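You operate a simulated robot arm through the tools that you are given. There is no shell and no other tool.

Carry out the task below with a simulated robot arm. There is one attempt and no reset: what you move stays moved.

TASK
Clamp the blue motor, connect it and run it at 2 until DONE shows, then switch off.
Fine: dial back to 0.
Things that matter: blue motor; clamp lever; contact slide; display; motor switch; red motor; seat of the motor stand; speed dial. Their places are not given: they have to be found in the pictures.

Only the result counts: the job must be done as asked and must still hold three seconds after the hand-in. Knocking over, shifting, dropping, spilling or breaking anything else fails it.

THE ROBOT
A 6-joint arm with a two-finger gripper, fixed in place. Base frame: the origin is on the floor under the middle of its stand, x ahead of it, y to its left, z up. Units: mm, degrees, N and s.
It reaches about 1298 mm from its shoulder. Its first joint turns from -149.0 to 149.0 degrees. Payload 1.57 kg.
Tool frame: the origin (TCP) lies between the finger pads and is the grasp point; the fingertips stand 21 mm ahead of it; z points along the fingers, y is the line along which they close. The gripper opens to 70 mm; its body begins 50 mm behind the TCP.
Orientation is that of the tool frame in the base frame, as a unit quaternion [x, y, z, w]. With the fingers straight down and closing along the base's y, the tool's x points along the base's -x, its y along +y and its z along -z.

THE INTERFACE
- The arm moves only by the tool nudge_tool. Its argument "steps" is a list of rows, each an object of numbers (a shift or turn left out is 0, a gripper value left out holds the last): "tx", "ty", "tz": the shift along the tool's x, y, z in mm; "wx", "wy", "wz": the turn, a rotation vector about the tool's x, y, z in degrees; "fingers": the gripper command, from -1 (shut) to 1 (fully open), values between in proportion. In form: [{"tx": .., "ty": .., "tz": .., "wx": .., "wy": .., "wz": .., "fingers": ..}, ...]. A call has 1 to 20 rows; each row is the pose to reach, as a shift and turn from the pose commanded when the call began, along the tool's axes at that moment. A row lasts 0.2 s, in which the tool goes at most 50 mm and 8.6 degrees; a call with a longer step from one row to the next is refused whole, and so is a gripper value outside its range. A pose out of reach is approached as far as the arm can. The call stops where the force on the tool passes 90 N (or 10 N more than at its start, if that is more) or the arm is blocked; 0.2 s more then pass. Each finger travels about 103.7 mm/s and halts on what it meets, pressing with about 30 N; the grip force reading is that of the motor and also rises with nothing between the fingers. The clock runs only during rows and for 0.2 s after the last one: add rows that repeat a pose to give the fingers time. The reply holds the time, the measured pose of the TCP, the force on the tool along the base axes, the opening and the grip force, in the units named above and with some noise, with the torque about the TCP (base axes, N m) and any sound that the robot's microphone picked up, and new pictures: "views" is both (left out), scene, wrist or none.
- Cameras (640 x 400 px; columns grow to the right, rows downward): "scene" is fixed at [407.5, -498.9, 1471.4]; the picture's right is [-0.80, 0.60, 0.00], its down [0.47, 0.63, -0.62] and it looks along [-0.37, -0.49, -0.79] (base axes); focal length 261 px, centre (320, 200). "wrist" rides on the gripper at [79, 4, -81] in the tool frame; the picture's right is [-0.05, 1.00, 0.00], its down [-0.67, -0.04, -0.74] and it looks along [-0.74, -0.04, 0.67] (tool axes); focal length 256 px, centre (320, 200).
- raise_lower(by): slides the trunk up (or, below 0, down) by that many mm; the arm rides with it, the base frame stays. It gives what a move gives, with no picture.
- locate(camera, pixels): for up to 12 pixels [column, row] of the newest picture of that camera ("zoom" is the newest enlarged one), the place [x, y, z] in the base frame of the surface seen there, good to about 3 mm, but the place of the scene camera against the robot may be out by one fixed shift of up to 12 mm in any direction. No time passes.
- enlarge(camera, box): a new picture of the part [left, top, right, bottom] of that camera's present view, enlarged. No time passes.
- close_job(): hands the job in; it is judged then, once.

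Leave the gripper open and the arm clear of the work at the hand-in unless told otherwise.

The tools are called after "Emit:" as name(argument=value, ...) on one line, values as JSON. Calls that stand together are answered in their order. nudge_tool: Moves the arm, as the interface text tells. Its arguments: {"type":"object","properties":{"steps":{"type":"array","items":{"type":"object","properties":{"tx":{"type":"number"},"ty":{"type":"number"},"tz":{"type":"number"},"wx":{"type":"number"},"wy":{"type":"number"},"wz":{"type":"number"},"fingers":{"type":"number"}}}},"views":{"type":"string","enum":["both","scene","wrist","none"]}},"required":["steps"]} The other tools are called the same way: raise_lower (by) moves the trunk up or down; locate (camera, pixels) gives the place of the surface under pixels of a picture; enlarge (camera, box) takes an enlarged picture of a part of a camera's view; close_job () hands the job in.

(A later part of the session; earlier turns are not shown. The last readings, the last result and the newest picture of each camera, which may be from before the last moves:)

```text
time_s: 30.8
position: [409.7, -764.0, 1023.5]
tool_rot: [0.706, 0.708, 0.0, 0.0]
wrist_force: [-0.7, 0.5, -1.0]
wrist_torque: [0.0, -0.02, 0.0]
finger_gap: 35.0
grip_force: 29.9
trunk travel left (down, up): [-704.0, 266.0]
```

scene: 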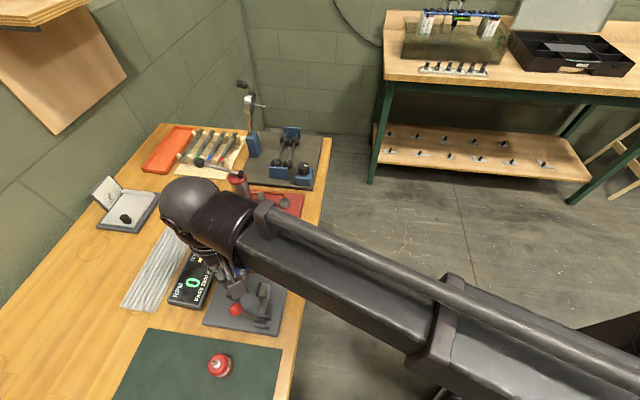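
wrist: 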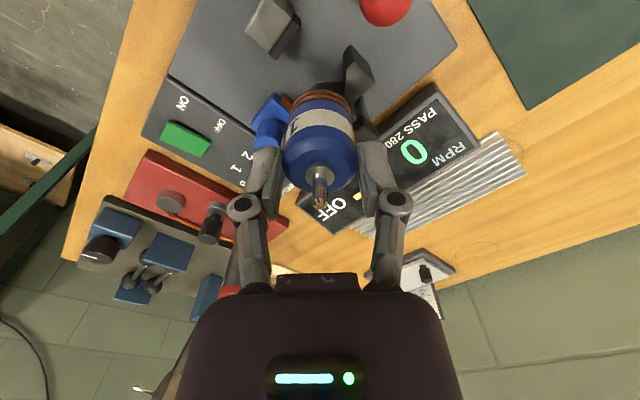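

Position reached. I lower 44 mm so the motor bottom is just above the V-block top (≈922), then check alignment.

Emit:
raise_lower(by=-44)

Emit:
nudge_tool(steps=[{"tz": 0}], views="both")

Emit:
enlarge(camera="wrist", box=[220, 0, 420, 200])

```text
time_s: 31.6
position: [409.7, -763.9, 979.0]
tool_rot: [0.708, 0.707, 0.0, 0.0]
wrist_force: [-0.5, 0.0, -1.3]
wrist_torque: [0.02, 0.01, 0.0]
finger_gap: 34.8
grip_force: 29.5
trunk travel left (down, up): [-660.0, 310.0]
```

```text
time_s: 32.0
position: [410.3, -764.3, 977.9]
tool_rot: [0.707, 0.708, 0.0, -0.001]
wrist_force: [0.4, -0.3, -1.1]
wrist_torque: [-0.01, -0.02, 0.02]
finger_gap: 35.0
grip_force: 29.9
trunk travel left (down, up): [-660.0, 310.0]
```

scene: 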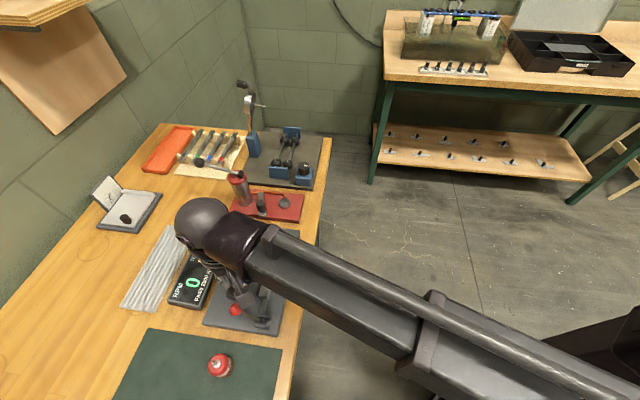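
wrist: 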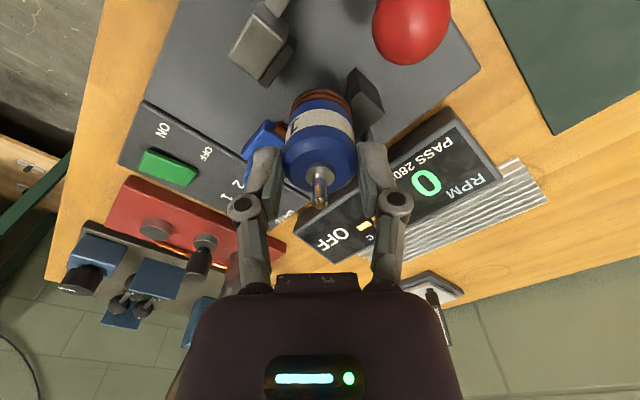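

```text
2.00 times, centred on (320, 100) of wrist
```

zoom: 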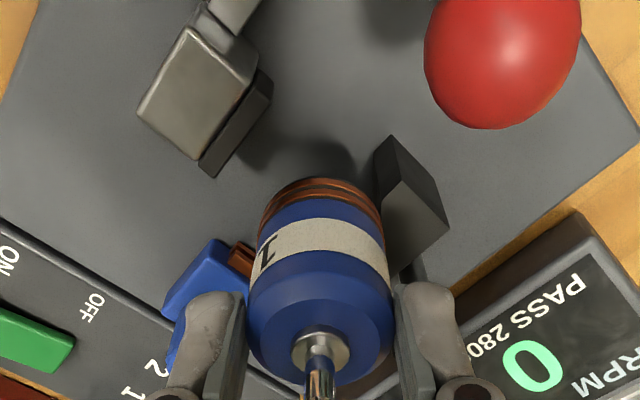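

I measure the wing and motor bottom points to check clearance.

Emit:
locate(camera="zoom", pixels=[[402, 190], [440, 215], [390, 150], [380, 165], [320, 190], [372, 205], [268, 205], [240, 262], [230, 150], [265, 80], [405, 270], [320, 240]])

```text
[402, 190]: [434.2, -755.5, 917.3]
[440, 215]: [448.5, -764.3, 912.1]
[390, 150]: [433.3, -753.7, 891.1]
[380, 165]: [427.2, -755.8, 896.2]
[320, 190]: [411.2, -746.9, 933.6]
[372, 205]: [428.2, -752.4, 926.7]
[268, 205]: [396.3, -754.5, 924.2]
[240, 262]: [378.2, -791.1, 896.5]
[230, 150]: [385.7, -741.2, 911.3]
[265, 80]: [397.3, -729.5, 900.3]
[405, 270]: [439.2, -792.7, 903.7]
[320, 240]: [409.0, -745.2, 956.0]
```

To be safe against the V walls I shift the motor ~4.5 mm toward the jaw (+d) before lowering; the clamp will push it home. Then lower 36 mm.

Emit:
nudge_tool(steps=[{"ty": -2.5, "tx": 3.9}, {"ty": -2.5, "tx": 3.9}], views="none")

Emit:
raise_lower(by=-34)

```text
time_s: 32.6
position: [407.2, -760.8, 980.2]
tool_rot: [0.707, 0.707, 0.0, 0.0]
wrist_force: [0.0, -0.1, -2.0]
wrist_torque: [0.0, 0.05, 0.01]
finger_gap: 35.2
grip_force: 30.4
trunk travel left (down, up): [-660.0, 310.0]
```

```text
time_s: 33.4
position: [408.7, -760.8, 944.4]
tool_rot: [0.707, 0.707, 0.001, 0.0]
wrist_force: [-0.2, 0.3, -1.6]
wrist_torque: [-0.02, 0.02, 0.02]
finger_gap: 35.1
grip_force: 30.6
trunk travel left (down, up): [-626.0, 344.0]
```

No contact so far (z≈944.5). I look at the wrist view before the last few mm.

Emit:
nudge_tool(steps=[{"tz": 0}], views="wrist")

Emit:
enlarge(camera="wrist", box=[220, 40, 420, 240])

```text
time_s: 33.8
position: [407.6, -760.6, 943.8]
tool_rot: [0.707, 0.707, 0.0, -0.001]
wrist_force: [0.3, 0.4, -1.9]
wrist_torque: [-0.02, 0.03, -0.01]
finger_gap: 35.0
grip_force: 30.4
trunk travel left (down, up): [-626.0, 344.0]
```

wrist: 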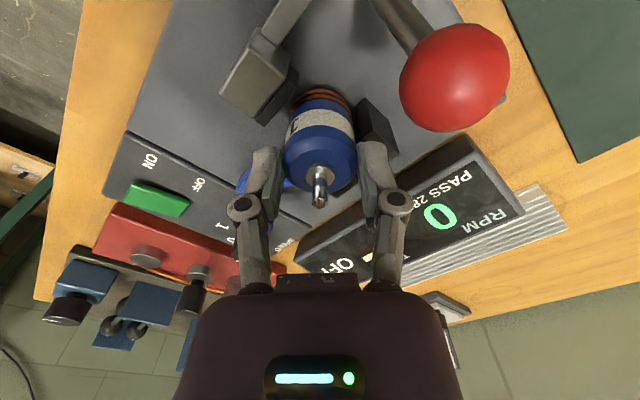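

```text
2.00 times, centred on (320, 140) of wrist
```

zoom: 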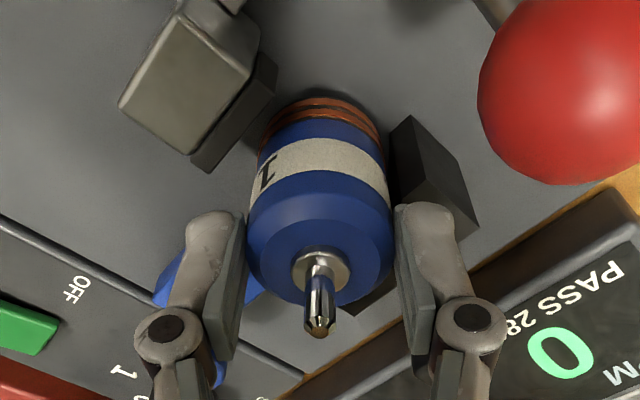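

The motor is between the wings and the jaw with clearance. I lower 4 mm more, then in 1 mm steps watching the force.

Emit:
raise_lower(by=-4)

```text
time_s: 34.4
position: [407.0, -760.2, 942.1]
tool_rot: [0.707, 0.707, 0.0, 0.0]
wrist_force: [0.5, 0.0, -0.6]
wrist_torque: [-0.04, -0.03, 0.0]
finger_gap: 35.2
grip_force: 30.4
trunk travel left (down, up): [-622.0, 348.0]
```

Emit:
nudge_tool(steps=[{"tz": 0}, {"tz": 0}], views="none")

```text
time_s: 35.0
position: [408.2, -760.8, 941.3]
tool_rot: [0.707, 0.707, 0.0, 0.0]
wrist_force: [-0.4, 0.0, -0.7]
wrist_torque: [0.01, -0.02, 0.02]
finger_gap: 34.7
grip_force: 30.1
trunk travel left (down, up): [-622.0, 348.0]
```

Emit:
raise_lower(by=-1)

Emit:
nudge_tool(steps=[{"tz": 0}], views="none")

```text
time_s: 35.5
position: [406.7, -760.3, 940.0]
tool_rot: [0.707, 0.707, 0.0, 0.0]
wrist_force: [-0.7, 0.9, -1.2]
wrist_torque: [-0.01, 0.03, 0.03]
finger_gap: 35.0
grip_force: 29.6
trunk travel left (down, up): [-621.0, 349.0]
```

```text
time_s: 35.9
position: [406.0, -759.7, 939.9]
tool_rot: [0.707, 0.707, 0.0, 0.0]
wrist_force: [0.6, -0.3, -1.5]
wrist_torque: [-0.03, -0.01, 0.02]
finger_gap: 34.8
grip_force: 30.3
trunk travel left (down, up): [-621.0, 349.0]
```

Still hanging free (Fz ≈ −1.3). Lower another 1 mm and read.

Emit:
raise_lower(by=-1)

Emit:
nudge_tool(steps=[{"tz": 0}], views="none")

```text
time_s: 36.4
position: [407.6, -759.8, 940.2]
tool_rot: [0.707, 0.707, 0.0, 0.0]
wrist_force: [0.4, -2.8, 6.0]
wrist_torque: [-0.1, 0.05, 0.06]
finger_gap: 34.9
grip_force: 30.1
trunk travel left (down, up): [-620.0, 350.0]
```

```text
time_s: 36.8
position: [408.3, -758.9, 939.4]
tool_rot: [0.707, 0.707, -0.001, 0.0]
wrist_force: [2.3, -3.0, 8.1]
wrist_torque: [-0.14, 0.06, 0.03]
finger_gap: 34.9
grip_force: 30.0
trunk travel left (down, up): [-620.0, 350.0]
```

Contact at z≈939.5 (Fz +7 N) — matches the plate height. I release gently, opening to ~50 mm.

Emit:
nudge_tool(steps=[{"fingers": 0.1}, {"fingers": 0.4}, {"fingers": 0.45}, {"fingers": 0.45}], views="wrist")

Emit:
enlarge(camera="wrist", box=[220, 40, 420, 240])

```text
time_s: 37.8
position: [407.2, -760.6, 939.0]
tool_rot: [0.707, 0.707, 0.0, 0.0]
wrist_force: [0.3, 0.2, 0.3]
wrist_torque: [0.0, 0.01, -0.01]
finger_gap: 50.6
grip_force: 0.0
trunk travel left (down, up): [-620.0, 350.0]
```

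wrist: 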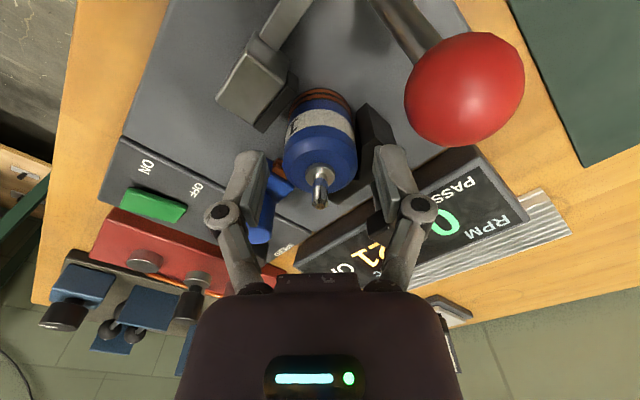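

```text
2.00 times, centred on (320, 140) of wrist
```

zoom: 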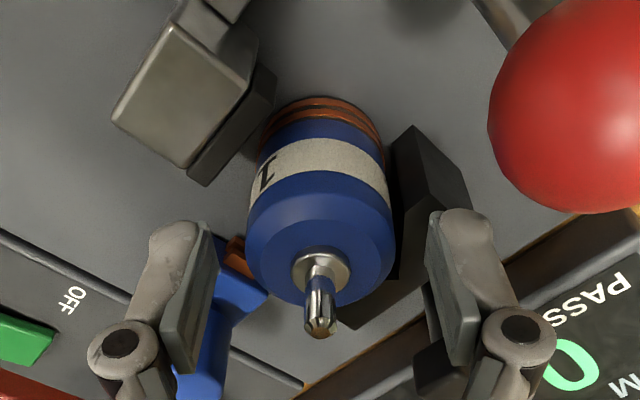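

The motor stands upright in the seat; the display now shows a temperature (21). I raise the trunk straight up by 80 mm.

Emit:
raise_lower(by=80)

Emit:
nudge_tool(steps=[{"tz": 0}], views="both")

```text
time_s: 39.0
position: [408.2, -761.0, 1018.2]
tool_rot: [0.707, 0.707, 0.0, 0.0]
wrist_force: [0.0, 0.0, -0.2]
wrist_torque: [0.0, 0.01, -0.02]
finger_gap: 50.7
grip_force: 0.0
trunk travel left (down, up): [-700.0, 270.0]
```

```text
time_s: 39.4
position: [407.2, -759.3, 1018.6]
tool_rot: [0.707, 0.707, 0.0, 0.0]
wrist_force: [0.0, -0.2, -0.3]
wrist_torque: [0.03, 0.02, 0.02]
finger_gap: 51.0
grip_force: 0.0
trunk travel left (down, up): [-700.0, 270.0]
```

scene: 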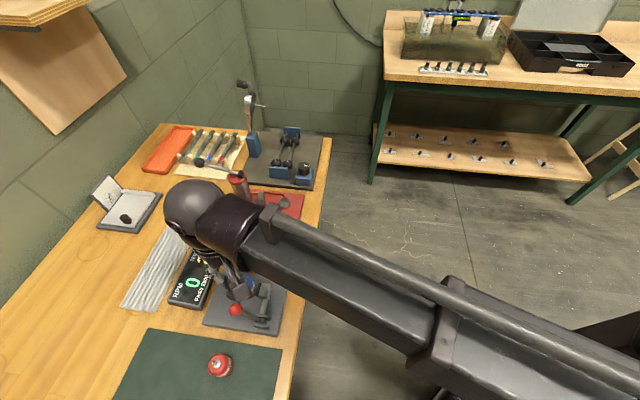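
wrist: 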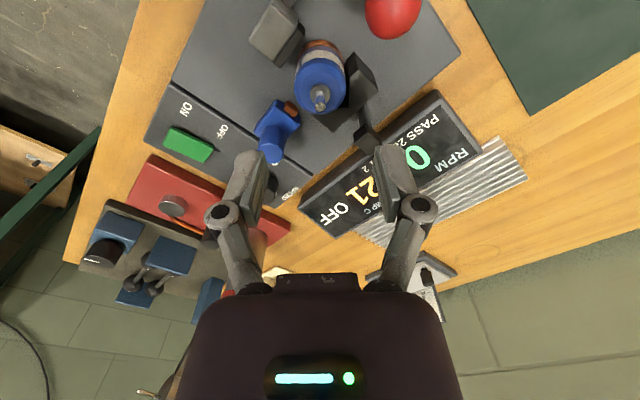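

Next the clamp. I move back above the ball (438.5,-708.4), turning +45° so fingers cage it along d.

Emit:
nudge_tool(steps=[{"ty": 5, "tx": 8.6, "wz": 7.5}, {"ty": 10, "tx": 17.2, "wz": 15}, {"ty": 15.5, "tx": 25.9, "wz": 22.5}, {"ty": 20.6, "tx": 34.5, "wz": 30}, {"ty": 25.8, "tx": 43, "wz": 37.5}, {"ty": 31, "tx": 51.8, "wz": 45}, {"ty": 31, "tx": 51.8, "wz": 45}], views="wrist")

```text
time_s: 41.0
position: [438.2, -708.0, 1018.6]
tool_rot: [0.924, 0.382, 0.0, 0.0]
wrist_force: [0.3, 0.6, 0.4]
wrist_torque: [-0.03, 0.0, 0.01]
finger_gap: 50.8
grip_force: 0.0
trunk travel left (down, up): [-700.0, 270.0]
```

wrist: 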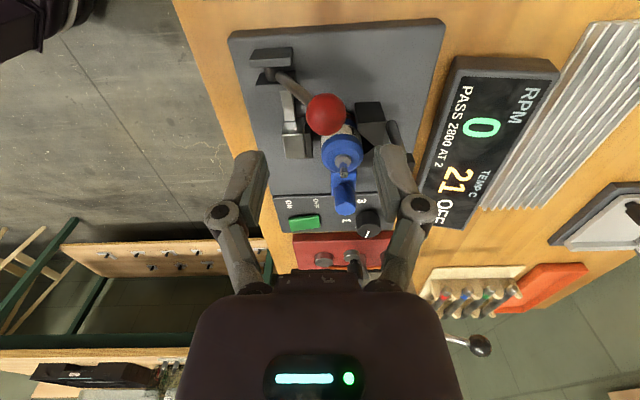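

Ball centered. I lower 51 mm so the fingertips straddle it (TCP ≈ 967).

Emit:
raise_lower(by=-51)

Emit:
nudge_tool(steps=[{"fingers": -0.1}, {"fingers": -0.1}, {"ty": -10}, {"ty": -20}, {"ty": -30}, {"ty": -40}, {"ty": -50}, {"ty": -58}, {"ty": -58}], views="wrist")

Emit:
enlarge(camera="wrist", box=[240, 60, 480, 260])

```text
time_s: 41.9
position: [438.7, -708.3, 968.3]
tool_rot: [0.924, 0.382, -0.001, 0.001]
wrist_force: [-0.1, 0.3, -0.5]
wrist_torque: [0.01, -0.02, -0.01]
finger_gap: 50.5
grip_force: 0.1
trunk travel left (down, up): [-649.0, 321.0]
```

```text
time_s: 43.9
position: [396.9, -666.0, 968.4]
tool_rot: [0.924, 0.383, 0.0, 0.001]
wrist_force: [-0.2, -0.6, 0.1]
wrist_torque: [0.03, -0.02, 0.01]
finger_gap: 31.6
grip_force: 0.1
trunk travel left (down, up): [-649.0, 321.0]
```

wrist: 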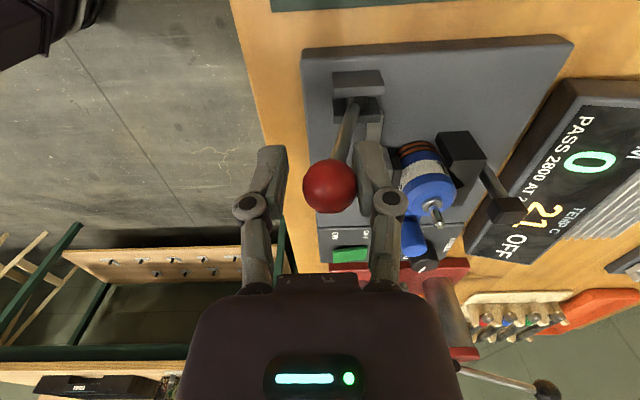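

```text
2.00 times, centred on (360, 160) of wrist
```

zoom: 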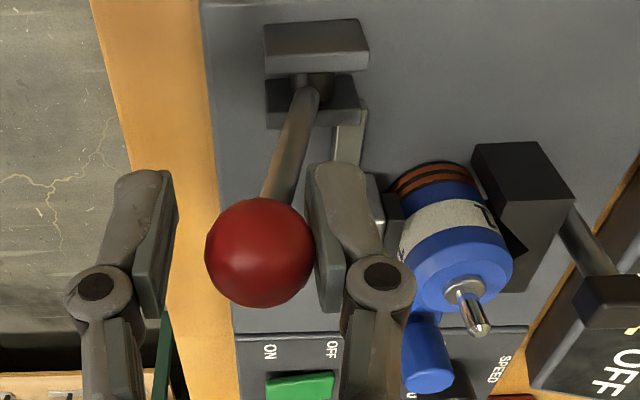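

The lever is past vertical and the pad is close to the motor. I continue +d in small steps watching force.

Emit:
nudge_tool(steps=[{"ty": -6}, {"ty": -12}, {"ty": -18}, {"ty": -24}, {"ty": -24}], views="wrist")

Emit:
enlarge(camera="wrist", box=[240, 60, 480, 260])

```text
time_s: 45.1
position: [380.8, -651.7, 967.8]
tool_rot: [0.924, 0.383, 0.0, -0.001]
wrist_force: [5.0, -4.7, 1.5]
wrist_torque: [-0.07, -0.11, -0.02]
finger_gap: 36.2
grip_force: 4.2
trunk travel left (down, up): [-649.0, 321.0]
```

wrist: 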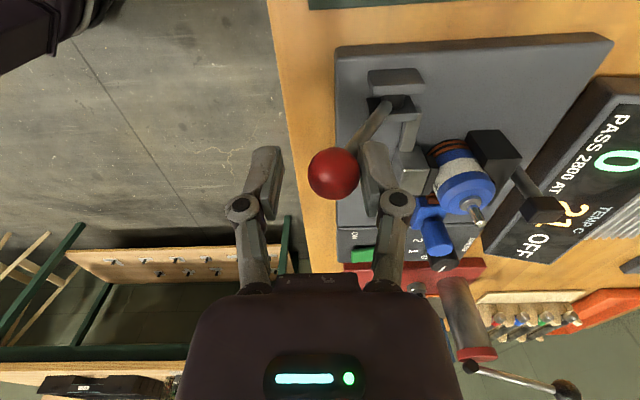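

```text
2.00 times, centred on (360, 160) of wrist
```

zoom: 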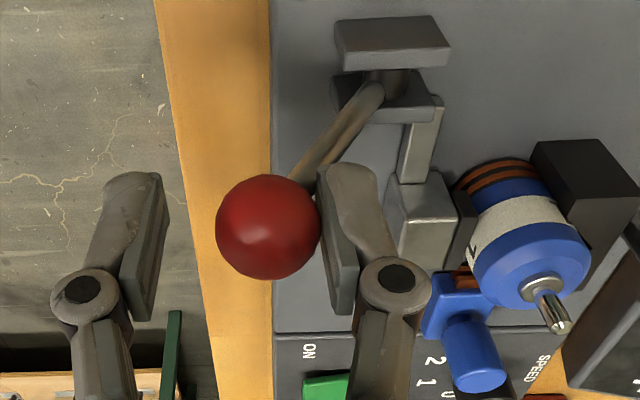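

Resistance is ~7 N now with the pad at the motor; the pushing finger yields outward. I'll locate the ball, then switch to pressing from above with closed fingers.

Emit:
locate(camera="zoom", pixels=[[268, 228], [240, 228], [300, 215], [340, 130], [425, 220], [455, 215], [470, 240], [540, 240], [545, 285], [600, 205]])

```text
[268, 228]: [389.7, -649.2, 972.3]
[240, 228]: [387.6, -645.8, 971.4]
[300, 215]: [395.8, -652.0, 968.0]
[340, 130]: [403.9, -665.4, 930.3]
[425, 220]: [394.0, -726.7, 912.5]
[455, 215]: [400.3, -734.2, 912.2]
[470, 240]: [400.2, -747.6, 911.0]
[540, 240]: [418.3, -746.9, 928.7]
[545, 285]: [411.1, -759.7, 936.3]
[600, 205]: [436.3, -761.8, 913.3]
```

Ball centre now ≈ (385,-655,964), lever ~62° past vertical side; pad touches the motor. I'll open, raise 40 mm, shift to the −d side of the ball and close the fingers to push it rigidly.

Emit:
nudge_tool(steps=[{"ty": 0, "fingers": 0.5}, {"ty": 0, "fingers": 0.5}], views="none")

Emit:
raise_lower(by=40)

Emit:
nudge_tool(steps=[{"ty": 0, "fingers": -1}, {"ty": 15}, {"ty": 30}, {"ty": 43}, {"ty": 43}], views="wrist")

```text
time_s: 45.7
position: [379.8, -649.6, 968.3]
tool_rot: [0.924, 0.382, 0.0, 0.0]
wrist_force: [0.5, -0.5, 0.2]
wrist_torque: [0.03, -0.02, -0.02]
finger_gap: 52.4
grip_force: 0.1
trunk travel left (down, up): [-649.0, 321.0]
```

```text
time_s: 46.5
position: [381.5, -649.1, 1008.6]
tool_rot: [0.924, 0.382, 0.0, -0.001]
wrist_force: [0.7, -0.3, -0.5]
wrist_torque: [0.03, 0.0, 0.01]
finger_gap: 52.5
grip_force: 0.0
trunk travel left (down, up): [-689.0, 281.0]
```

```text
time_s: 47.7
position: [411.6, -681.0, 1008.4]
tool_rot: [0.923, 0.384, 0.0, 0.0]
wrist_force: [-0.1, -0.4, 0.1]
wrist_torque: [0.02, 0.01, -0.01]
finger_gap: 0.0
grip_force: 29.2
trunk travel left (down, up): [-689.0, 281.0]
```

wrist: 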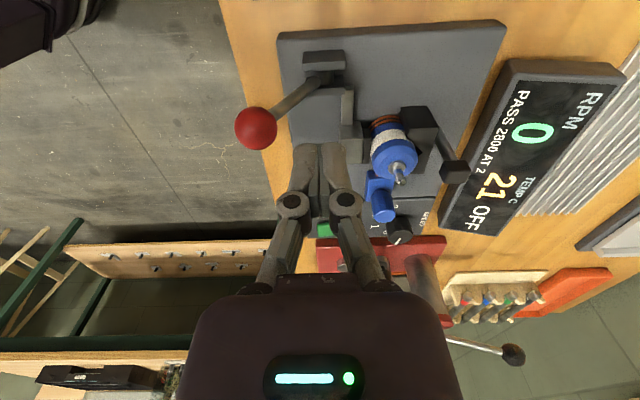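

The lever stays put. I locate the ball again and check the pad.

Emit:
enlarge(camera="wrist", box=[220, 40, 460, 240])

Emit:
locate(camera="wrist", pixels=[[256, 127], [300, 95], [352, 125], [362, 130], [396, 155], [398, 175], [318, 160], [330, 150]])

```text
2.00 times, centred on (340, 140) of wrist
```

zoom: 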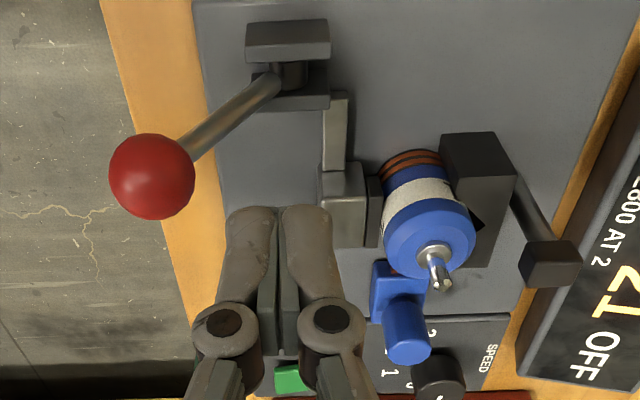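

```text
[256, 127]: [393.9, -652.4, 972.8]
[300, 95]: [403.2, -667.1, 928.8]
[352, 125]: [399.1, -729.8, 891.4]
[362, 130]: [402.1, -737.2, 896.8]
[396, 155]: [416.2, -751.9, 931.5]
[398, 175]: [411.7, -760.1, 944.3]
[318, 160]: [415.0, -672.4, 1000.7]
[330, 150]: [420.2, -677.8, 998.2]
```

I lower 32 mm (tips ≈955, next to the ball's upper half), then push +d slowly.

Emit:
raise_lower(by=-32)

Emit:
nudge_tool(steps=[{"ty": -5}, {"ty": -10}, {"ty": -14}, {"ty": -18}, {"ty": -22}, {"ty": -26}, {"ty": -26}], views="wrist")

```text
time_s: 48.5
position: [410.9, -679.7, 976.0]
tool_rot: [0.924, 0.382, 0.0, 0.0]
wrist_force: [0.0, 0.6, 0.0]
wrist_torque: [-0.02, -0.03, -0.04]
finger_gap: 0.1
grip_force: 28.1
trunk travel left (down, up): [-657.0, 313.0]
```

```text
time_s: 50.1
position: [399.0, -667.9, 973.1]
tool_rot: [0.924, 0.383, 0.002, 0.009]
wrist_force: [55.4, -52.6, 29.0]
wrist_torque: [-0.41, -0.44, -0.08]
finger_gap: 0.0
grip_force: 28.9
trunk travel left (down, up): [-657.0, 313.0]
```

wrist: 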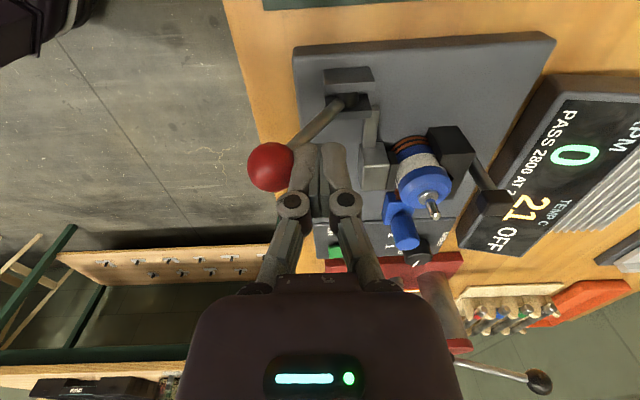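

Force rose to ~76 N with little movement: the lever is at its end (62°, mirror of the start). I back off and inspect the clamp and motor.

Emit:
nudge_tool(steps=[{"ty": 10}, {"ty": 20}, {"ty": 30}, {"ty": 30}], views="wrist")

Emit:
raise_lower(by=40)

Emit:
nudge_tool(steps=[{"tz": 0}], views="both")

Emit:
enlarge(camera="wrist", box=[220, 40, 460, 240])

```text
time_s: 51.1
position: [412.5, -682.6, 976.6]
tool_rot: [0.924, 0.382, 0.0, 0.0]
wrist_force: [0.0, -0.5, -0.2]
wrist_torque: [0.03, 0.0, 0.01]
finger_gap: 0.1
grip_force: 28.7
trunk travel left (down, up): [-657.0, 313.0]
```

wrist: 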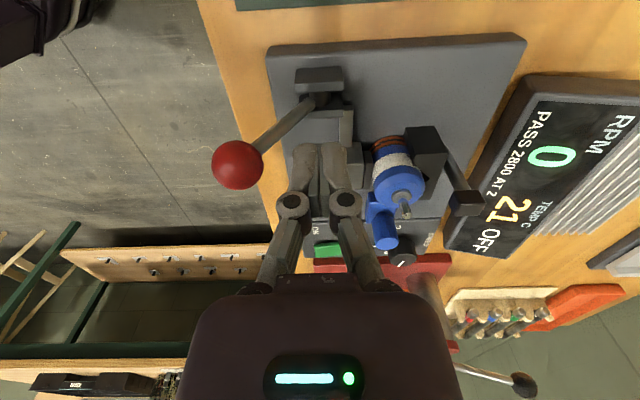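

```text
time_s: 51.9
position: [414.6, -684.4, 1016.4]
tool_rot: [0.923, 0.384, 0.0, 0.0]
wrist_force: [0.6, -1.0, 0.4]
wrist_torque: [0.0, 0.05, -0.02]
finger_gap: 0.1
grip_force: 28.6
trunk travel left (down, up): [-697.0, 273.0]
```

```text
time_s: 52.3
position: [414.2, -683.2, 1017.3]
tool_rot: [0.924, 0.383, 0.0, 0.0]
wrist_force: [0.1, 0.3, 0.1]
wrist_torque: [-0.03, 0.01, 0.02]
finger_gap: 0.0
grip_force: 28.3
trunk travel left (down, up): [-697.0, 273.0]
```

scene: 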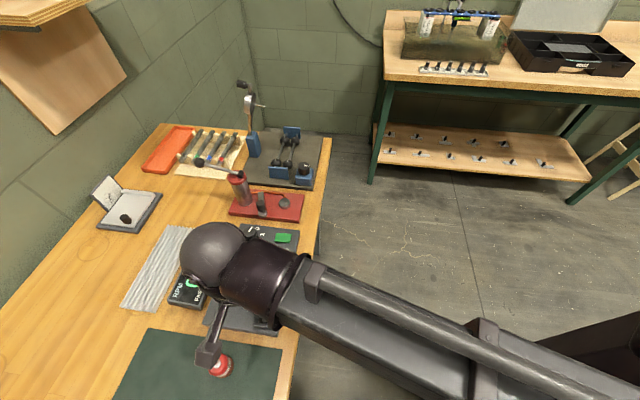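
wrist: 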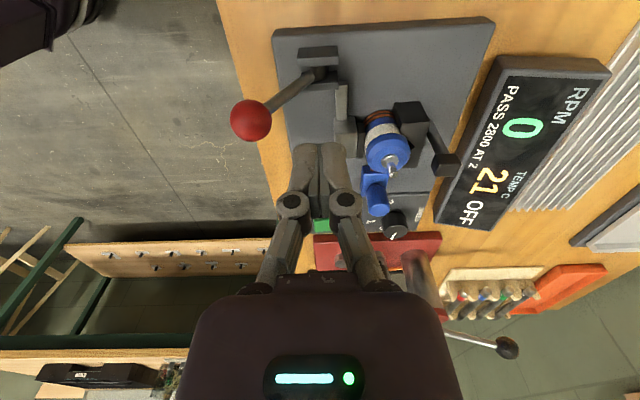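

```text
2.00 times, centred on (340, 140) of wrist
```

zoom: 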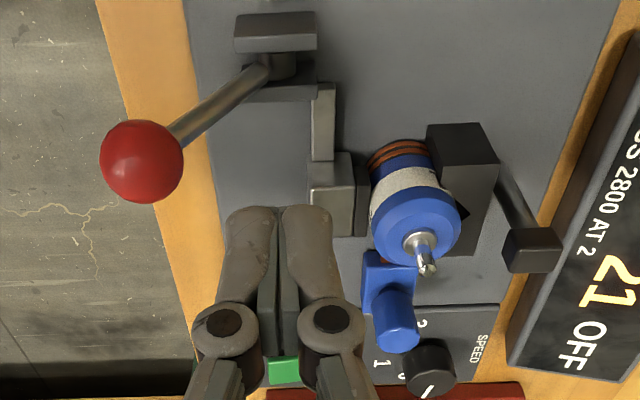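

Emit:
locate(camera="zoom", pixels=[[142, 160], [220, 105], [330, 180], [362, 190], [362, 225], [420, 240], [400, 160], [455, 170], [470, 150], [425, 270], [530, 250], [390, 345]])

```text
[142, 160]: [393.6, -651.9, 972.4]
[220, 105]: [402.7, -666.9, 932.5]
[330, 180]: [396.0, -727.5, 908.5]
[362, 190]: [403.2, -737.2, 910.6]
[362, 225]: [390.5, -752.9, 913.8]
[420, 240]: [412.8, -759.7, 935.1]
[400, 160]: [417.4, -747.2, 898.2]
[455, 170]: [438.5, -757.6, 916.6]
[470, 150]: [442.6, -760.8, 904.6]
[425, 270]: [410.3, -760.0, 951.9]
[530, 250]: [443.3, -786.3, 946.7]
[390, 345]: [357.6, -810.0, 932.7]
```

The ball did not move further (lever at its stop). I look tightly at the motor between pad and V for gaps.

Emit:
enlarge(camera="wrist", box=[330, 80, 450, 180])

```text
4.00 times, centred on (390, 130) of wrist
```

zoom: 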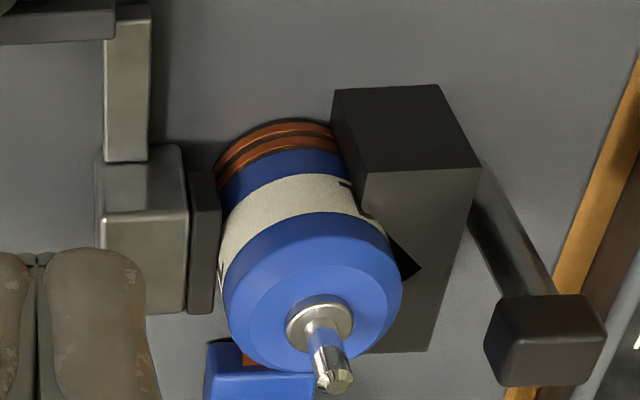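

Motor axis ≈ (409.5,-762), which matches a seated 90° V, so it is clamped. Next the contact slide. I check slide post, panel top and the neighbouring red fixture heights.

Emit:
enlarge(camera="wrist", box=[340, 150, 460, 270])

Emit:
locate(camera="scene", pixels=[[237, 176], [241, 190], [265, 205], [285, 203], [200, 162], [222, 168], [250, 88], [284, 238], [270, 232], [258, 206]])

```text
3.33 times, centred on (400, 210) of wrist
```

zoom: 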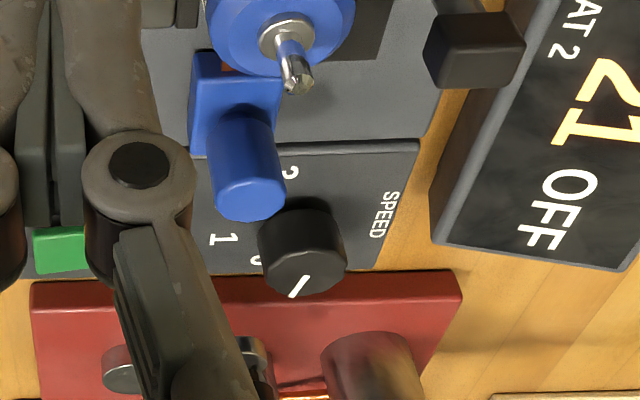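

```text
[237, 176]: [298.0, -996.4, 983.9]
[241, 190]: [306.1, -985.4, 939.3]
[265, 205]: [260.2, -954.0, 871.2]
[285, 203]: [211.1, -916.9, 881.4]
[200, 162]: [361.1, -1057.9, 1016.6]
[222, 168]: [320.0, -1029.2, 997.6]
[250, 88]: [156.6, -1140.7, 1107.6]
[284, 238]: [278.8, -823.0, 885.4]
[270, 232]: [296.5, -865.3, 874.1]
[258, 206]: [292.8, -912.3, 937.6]
```

Emit:
locate(camera="zoom", pixels=[[248, 195], [220, 195], [280, 190], [250, 210], [240, 140], [205, 70], [265, 85], [228, 68], [200, 170], [300, 250], [298, 287], [360, 180]])

```text
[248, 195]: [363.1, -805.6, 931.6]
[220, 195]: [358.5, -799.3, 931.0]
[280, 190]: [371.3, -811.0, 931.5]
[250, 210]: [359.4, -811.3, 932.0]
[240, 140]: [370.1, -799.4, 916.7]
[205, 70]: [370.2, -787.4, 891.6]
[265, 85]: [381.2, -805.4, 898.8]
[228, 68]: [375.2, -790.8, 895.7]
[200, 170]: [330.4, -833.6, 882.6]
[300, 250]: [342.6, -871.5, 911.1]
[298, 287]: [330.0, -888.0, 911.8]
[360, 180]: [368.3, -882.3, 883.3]
```

Post centre ≈ e −311.5, d −827.5, top 932. I travel at height to a spot on its −e side (e −345), fingers closed.

Emit:
nudge_tool(steps=[{"tx": -31, "ty": 10.2}, {"tx": -62, "ty": 20.3}, {"tx": -93, "ty": 30.5}, {"tx": -124, "ty": 40.6}, {"tx": -154.6, "ty": 50.8}, {"tx": -154.6, "ty": 50.8}], views="wrist")

```text
time_s: 53.7
position: [339.3, -828.4, 1016.8]
tool_rot: [0.923, 0.384, -0.001, 0.0]
wrist_force: [-0.2, 0.0, 0.8]
wrist_torque: [-0.01, 0.01, -0.01]
finger_gap: 0.0
grip_force: 28.2
trunk travel left (down, up): [-697.0, 273.0]
```

wrist: 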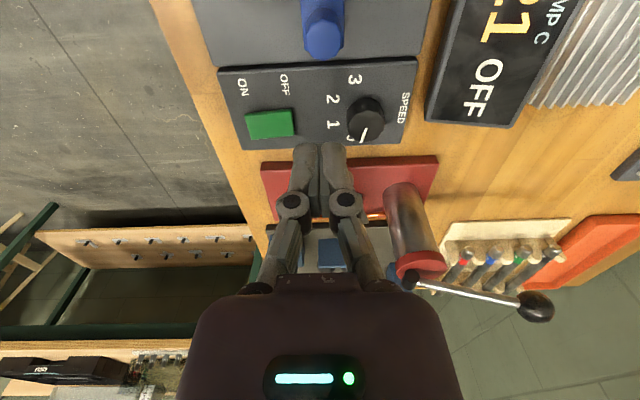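

I get a very good view of the panel here. I'll zoom on it to measure the dial, labels and switch.

Emit:
enlarge(camera="wrist", box=[220, 10, 430, 160])

```text
2.67 times, centred on (325, 85) of wrist
```

zoom: 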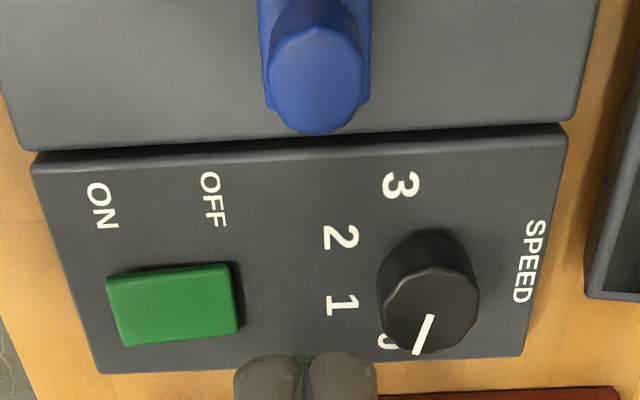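

Emit:
locate(camera="zoom", pixels=[[402, 185], [342, 237], [342, 305], [390, 342], [432, 320], [418, 348], [432, 275], [385, 310], [475, 300], [428, 345], [316, 85], [425, 235]])

Emit:
locate(camera="zoom", pixels=[[120, 290], [125, 340], [228, 275], [235, 325], [175, 305], [180, 265], [102, 205], [213, 200], [265, 200], [265, 300], [430, 318], [60, 180]])

```text
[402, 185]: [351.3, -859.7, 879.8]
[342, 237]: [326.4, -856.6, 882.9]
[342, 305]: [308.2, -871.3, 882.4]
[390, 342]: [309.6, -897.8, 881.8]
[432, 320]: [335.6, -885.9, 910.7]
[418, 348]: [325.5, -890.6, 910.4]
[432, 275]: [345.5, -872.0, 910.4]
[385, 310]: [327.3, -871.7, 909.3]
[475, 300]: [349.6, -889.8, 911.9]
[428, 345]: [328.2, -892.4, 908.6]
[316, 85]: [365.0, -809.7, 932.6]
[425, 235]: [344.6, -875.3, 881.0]
```

```text
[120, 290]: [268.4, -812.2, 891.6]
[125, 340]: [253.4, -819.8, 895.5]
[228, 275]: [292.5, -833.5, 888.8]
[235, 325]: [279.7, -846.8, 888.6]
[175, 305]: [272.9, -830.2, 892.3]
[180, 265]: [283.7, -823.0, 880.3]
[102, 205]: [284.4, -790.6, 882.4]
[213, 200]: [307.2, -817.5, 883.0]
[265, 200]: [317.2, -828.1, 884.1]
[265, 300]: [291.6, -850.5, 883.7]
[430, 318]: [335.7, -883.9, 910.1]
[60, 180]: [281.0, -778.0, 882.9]
```

Dial centre ≈ (337.5,-881.5), radius 14, top z 910.5; label angles ≈ 0:210°, 1:160°, 2:110°, 3:60°, pointer at ~210° (0). Now the slide: I lower 90 mm so the closed tips (z≈906) are beside the post.

Emit:
raise_lower(by=-90)

Emit:
nudge_tool(steps=[{"tz": 0}], views="wrist")

```text
time_s: 55.0
position: [339.0, -829.0, 926.1]
tool_rot: [0.924, 0.383, 0.0, 0.0]
wrist_force: [-0.3, 0.3, 0.8]
wrist_torque: [-0.01, -0.01, 0.0]
finger_gap: 0.2
grip_force: 28.7
trunk travel left (down, up): [-607.0, 363.0]
```

```text
time_s: 55.4
position: [340.3, -829.4, 926.9]
tool_rot: [0.924, 0.383, 0.0, 0.0]
wrist_force: [0.1, 0.0, 0.2]
wrist_torque: [0.02, 0.03, 0.0]
finger_gap: 0.1
grip_force: 29.0
trunk travel left (down, up): [-607.0, 363.0]
```

wrist: 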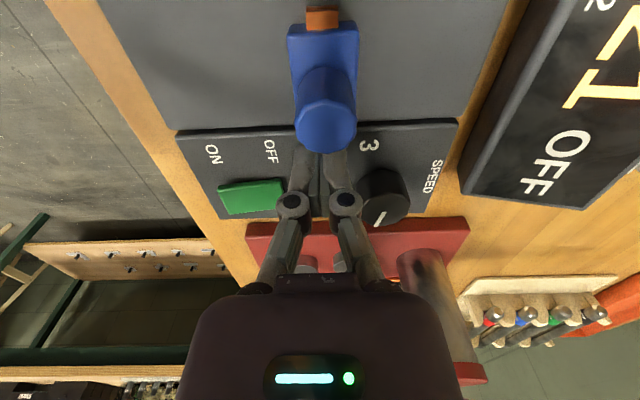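

Fingers are right behind the post. I push +e in 5 mm steps, first 24 mm.

Emit:
nudge_tool(steps=[{"tx": 5}, {"tx": 10}, {"tx": 15}, {"tx": 20}, {"tx": 24}, {"tx": 24}], views="wrist")

```text
time_s: 56.8
position: [357.7, -810.8, 926.0]
tool_rot: [0.923, 0.384, 0.0, 0.0]
wrist_force: [0.6, 0.5, -0.7]
wrist_torque: [-0.04, -0.01, 0.03]
finger_gap: 0.0
grip_force: 28.7
trunk travel left (down, up): [-607.0, 363.0]
```

wrist: 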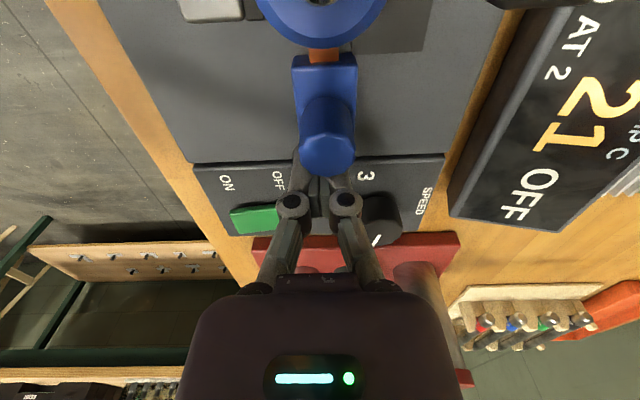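

The slide is moving (copper tip at (323,52) approaches the motor). I continue in 3 mm steps.

Emit:
nudge_tool(steps=[{"tx": 3}, {"tx": 6}, {"tx": 9}, {"tx": 12}, {"tx": 12}], views="wrist")

```text
time_s: 58.0
position: [363.5, -805.0, 925.8]
tool_rot: [0.924, 0.383, 0.0, 0.001]
wrist_force: [-6.7, -8.6, 2.4]
wrist_torque: [-0.02, 0.0, -0.04]
finger_gap: 0.1
grip_force: 28.4
trunk travel left (down, up): [-607.0, 363.0]
```

wrist: 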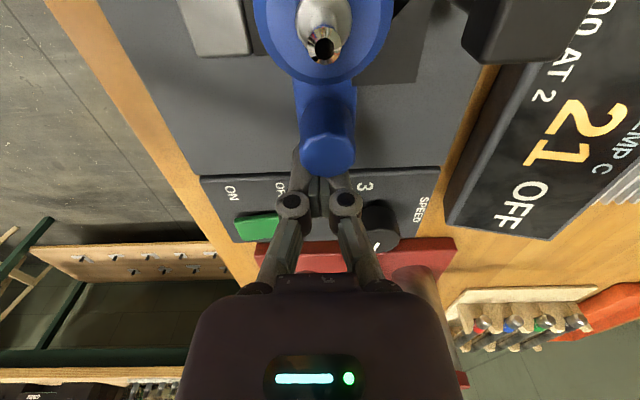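

Resistance ~11 N: the contact has met the motor. I press ~4 mm further (command) to make sure it's home.

Emit:
nudge_tool(steps=[{"tx": 2}, {"tx": 4}, {"tx": 4}, {"tx": 4}], views="wrist")

Emit:
enlarge(camera="wrist", box=[230, 0, 430, 180])

```text
time_s: 59.0
position: [363.9, -802.2, 926.0]
tool_rot: [0.924, 0.382, -0.001, 0.0]
wrist_force: [-20.7, -30.1, 9.8]
wrist_torque: [-0.2, 0.06, -0.2]
finger_gap: 0.0
grip_force: 28.6
trunk travel left (down, up): [-607.0, 363.0]
```

wrist: 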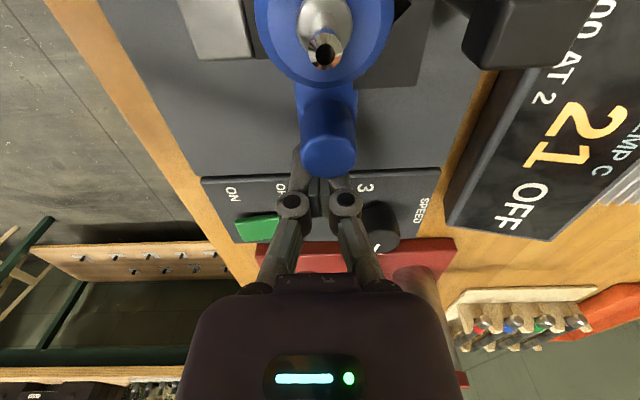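

```text
2.22 times, centred on (330, 90) of wrist
```

zoom: 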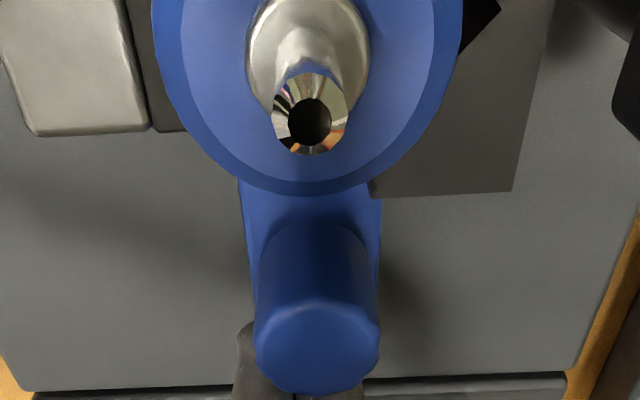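

36 N with almost no movement: the slide is home. I back off and raise.

Emit:
nudge_tool(steps=[{"tx": -8}, {"tx": -18}, {"tx": -28}, {"tx": -28}], views="wrist")

Emit:
raise_lower(by=75)

Emit:
nudge_tool(steps=[{"tx": 20}, {"tx": 50}, {"tx": 80}, {"tx": 80}], views="both")

Emit:
enlarge(camera="wrist", box=[220, 0, 460, 200])

```text
time_s: 60.0
position: [348.0, -821.0, 926.6]
tool_rot: [0.924, 0.383, 0.0, 0.0]
wrist_force: [0.2, -0.1, -0.3]
wrist_torque: [-0.01, 0.0, 0.02]
finger_gap: 0.0
grip_force: 28.7
trunk travel left (down, up): [-607.0, 363.0]
```

wrist: 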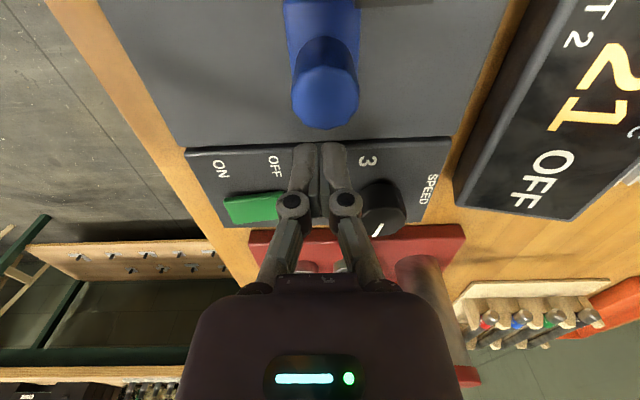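

```text
time_s: 61.1
position: [347.6, -820.3, 1001.0]
tool_rot: [0.923, 0.384, 0.0, 0.001]
wrist_force: [0.0, 0.6, -1.0]
wrist_torque: [0.0, 0.04, 0.04]
finger_gap: 0.2
grip_force: 28.4
trunk travel left (down, up): [-682.0, 288.0]
```

```text
time_s: 62.1
position: [405.7, -762.4, 1000.9]
tool_rot: [0.924, 0.382, 0.0, 0.001]
wrist_force: [-0.2, -0.7, 0.6]
wrist_torque: [0.02, 0.01, -0.03]
finger_gap: 0.1
grip_force: 28.7
trunk travel left (down, up): [-682.0, 288.0]
```

scene: 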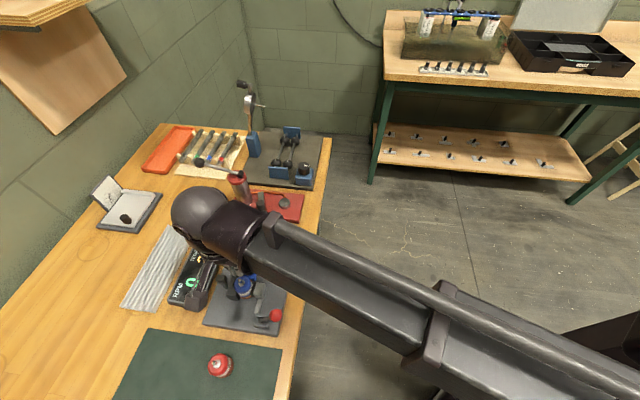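
wrist: 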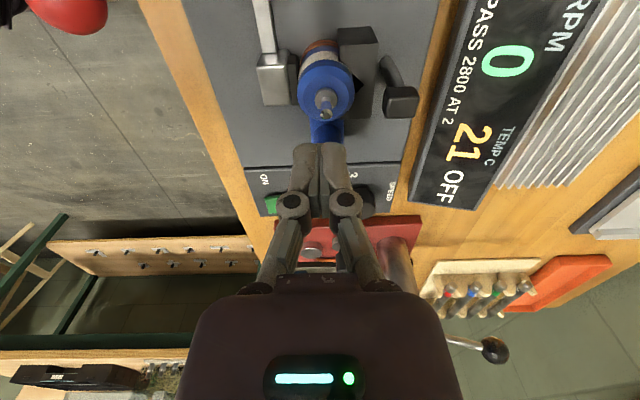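

```text
2.00 times, centred on (340, 100) of wrist
```

zoom: 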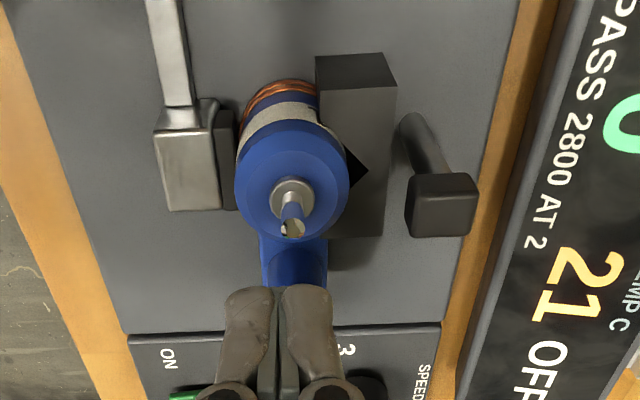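

Everything looks right: pad against motor, motor in V, slide forward. Now to the dial: move above (337.5,-881.5), turning −110° so the later +100° turn stays within known joint range; fingers open to ~50 mm.

Emit:
nudge_tool(steps=[{"tx": -9.5, "ty": 2.6, "wz": -7.9}, {"tx": -19, "ty": 5.2, "wz": -15.8}, {"tx": -28.5, "ty": 7.8, "wz": -23.7}, {"tx": -38, "ty": 10.4, "wz": -31.6}, {"tx": -47.5, "ty": 13, "wz": -39.5}, {"tx": -57, "ty": 15.6, "wz": -47.4}, {"tx": -66.5, "ty": 18.2, "wz": -55.3}, {"tx": -76, "ty": 20.8, "wz": -63.2}, {"tx": -85.5, "ty": 23.4, "wz": -71.1, "fingers": 0.43}, {"tx": -95, "ty": 26, "wz": -79}, {"tx": -104.5, "ty": 28.6, "wz": -86.9}, {"tx": -114, "ty": 31.2, "wz": -94.8}, {"tx": -123.5, "ty": 33.8, "wz": -102.7}, {"tx": -132.4, "ty": 36, "wz": -110}, {"tx": -132.4, "ty": 36, "wz": -110}])

```text
time_s: 65.3
position: [337.1, -883.0, 1001.4]
tool_rot: [0.216, 0.976, 0.0, 0.0]
wrist_force: [0.4, 0.2, 0.1]
wrist_torque: [0.0, -0.01, 0.0]
finger_gap: 50.0
grip_force: 0.1
trunk travel left (down, up): [-682.0, 288.0]
```

scene: 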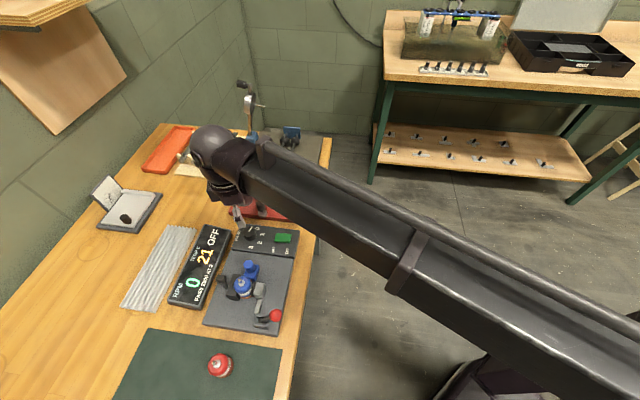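
wrist: 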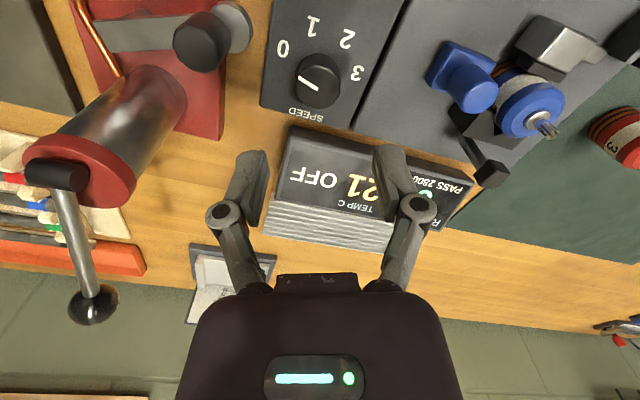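

Good view of the dial at (318,82). I zoom in to refine its centre and pointer.

Emit:
enlarge(camera="wrist", box=[258, 10, 398, 130])

```text
3.33 times, centred on (328, 70) of wrist
```

zoom: 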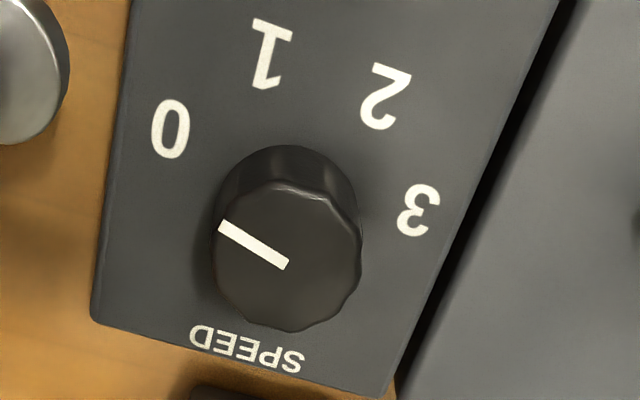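

Emit:
locate(camera="zoom", pixels=[[170, 128], [268, 55], [386, 97], [418, 210], [286, 262], [222, 228], [286, 255], [287, 188], [288, 325], [216, 250], [360, 240], [290, 155]])

```text
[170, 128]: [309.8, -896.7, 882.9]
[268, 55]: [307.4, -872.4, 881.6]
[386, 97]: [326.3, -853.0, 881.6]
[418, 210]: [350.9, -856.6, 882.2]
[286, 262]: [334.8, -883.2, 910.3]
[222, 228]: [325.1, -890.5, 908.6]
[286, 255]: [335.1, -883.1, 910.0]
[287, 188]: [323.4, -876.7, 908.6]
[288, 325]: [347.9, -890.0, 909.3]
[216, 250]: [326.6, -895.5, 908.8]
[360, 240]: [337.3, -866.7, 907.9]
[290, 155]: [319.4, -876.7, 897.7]
```

I check the nearby red-fixture parts before lowering between them.

Emit:
locate(camera="wrist", pixels=[[205, 42], [235, 20], [225, 55], [170, 95], [100, 180], [140, 90], [185, 35], [240, 35]])

```text
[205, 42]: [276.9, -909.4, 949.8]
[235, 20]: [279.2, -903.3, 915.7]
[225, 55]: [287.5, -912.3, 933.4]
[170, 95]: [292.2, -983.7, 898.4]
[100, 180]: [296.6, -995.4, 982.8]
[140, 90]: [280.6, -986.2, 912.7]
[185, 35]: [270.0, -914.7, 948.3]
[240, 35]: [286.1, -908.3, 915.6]
```

The closest fixture knob is ~52 mm from the dial axis; fingers reach 47 mm at most, so it's clear. I lower 91 mm to TCP z≈910 around the dial.

Emit:
nudge_tool(steps=[{"tx": 1.2, "ty": 0.4}, {"tx": 1.2, "ty": 0.4}], views="none")

Emit:
raise_lower(by=-70)

Emit:
nudge_tool(steps=[{"tz": 0}], views="wrist")

```text
time_s: 65.9
position: [335.4, -882.6, 1001.6]
tool_rot: [0.216, 0.976, -0.001, 0.0]
wrist_force: [0.2, 0.5, 0.1]
wrist_torque: [0.03, -0.01, -0.01]
finger_gap: 50.0
grip_force: 0.0
trunk travel left (down, up): [-682.0, 288.0]
```

```text
time_s: 67.0
position: [336.0, -882.0, 931.4]
tool_rot: [0.217, 0.976, 0.0, 0.0]
wrist_force: [0.5, -0.6, 0.1]
wrist_torque: [0.01, 0.02, -0.01]
finger_gap: 50.1
grip_force: 0.1
trunk travel left (down, up): [-612.0, 358.0]
```

```text
time_s: 67.4
position: [336.0, -882.3, 930.3]
tool_rot: [0.217, 0.976, 0.0, 0.0]
wrist_force: [-0.2, 0.0, 0.5]
wrist_torque: [0.01, 0.0, -0.01]
finger_gap: 50.1
grip_force: 0.1
trunk travel left (down, up): [-612.0, 358.0]
```

wrist: 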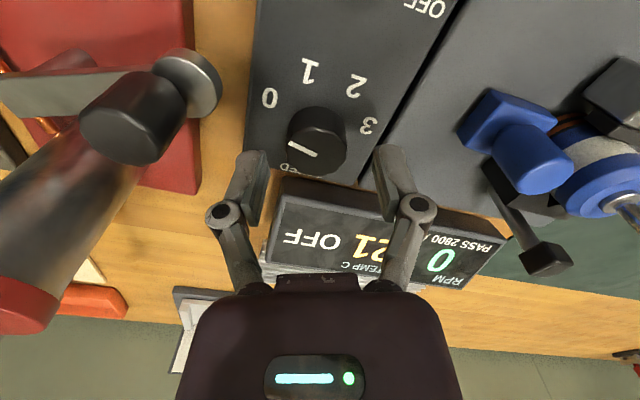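

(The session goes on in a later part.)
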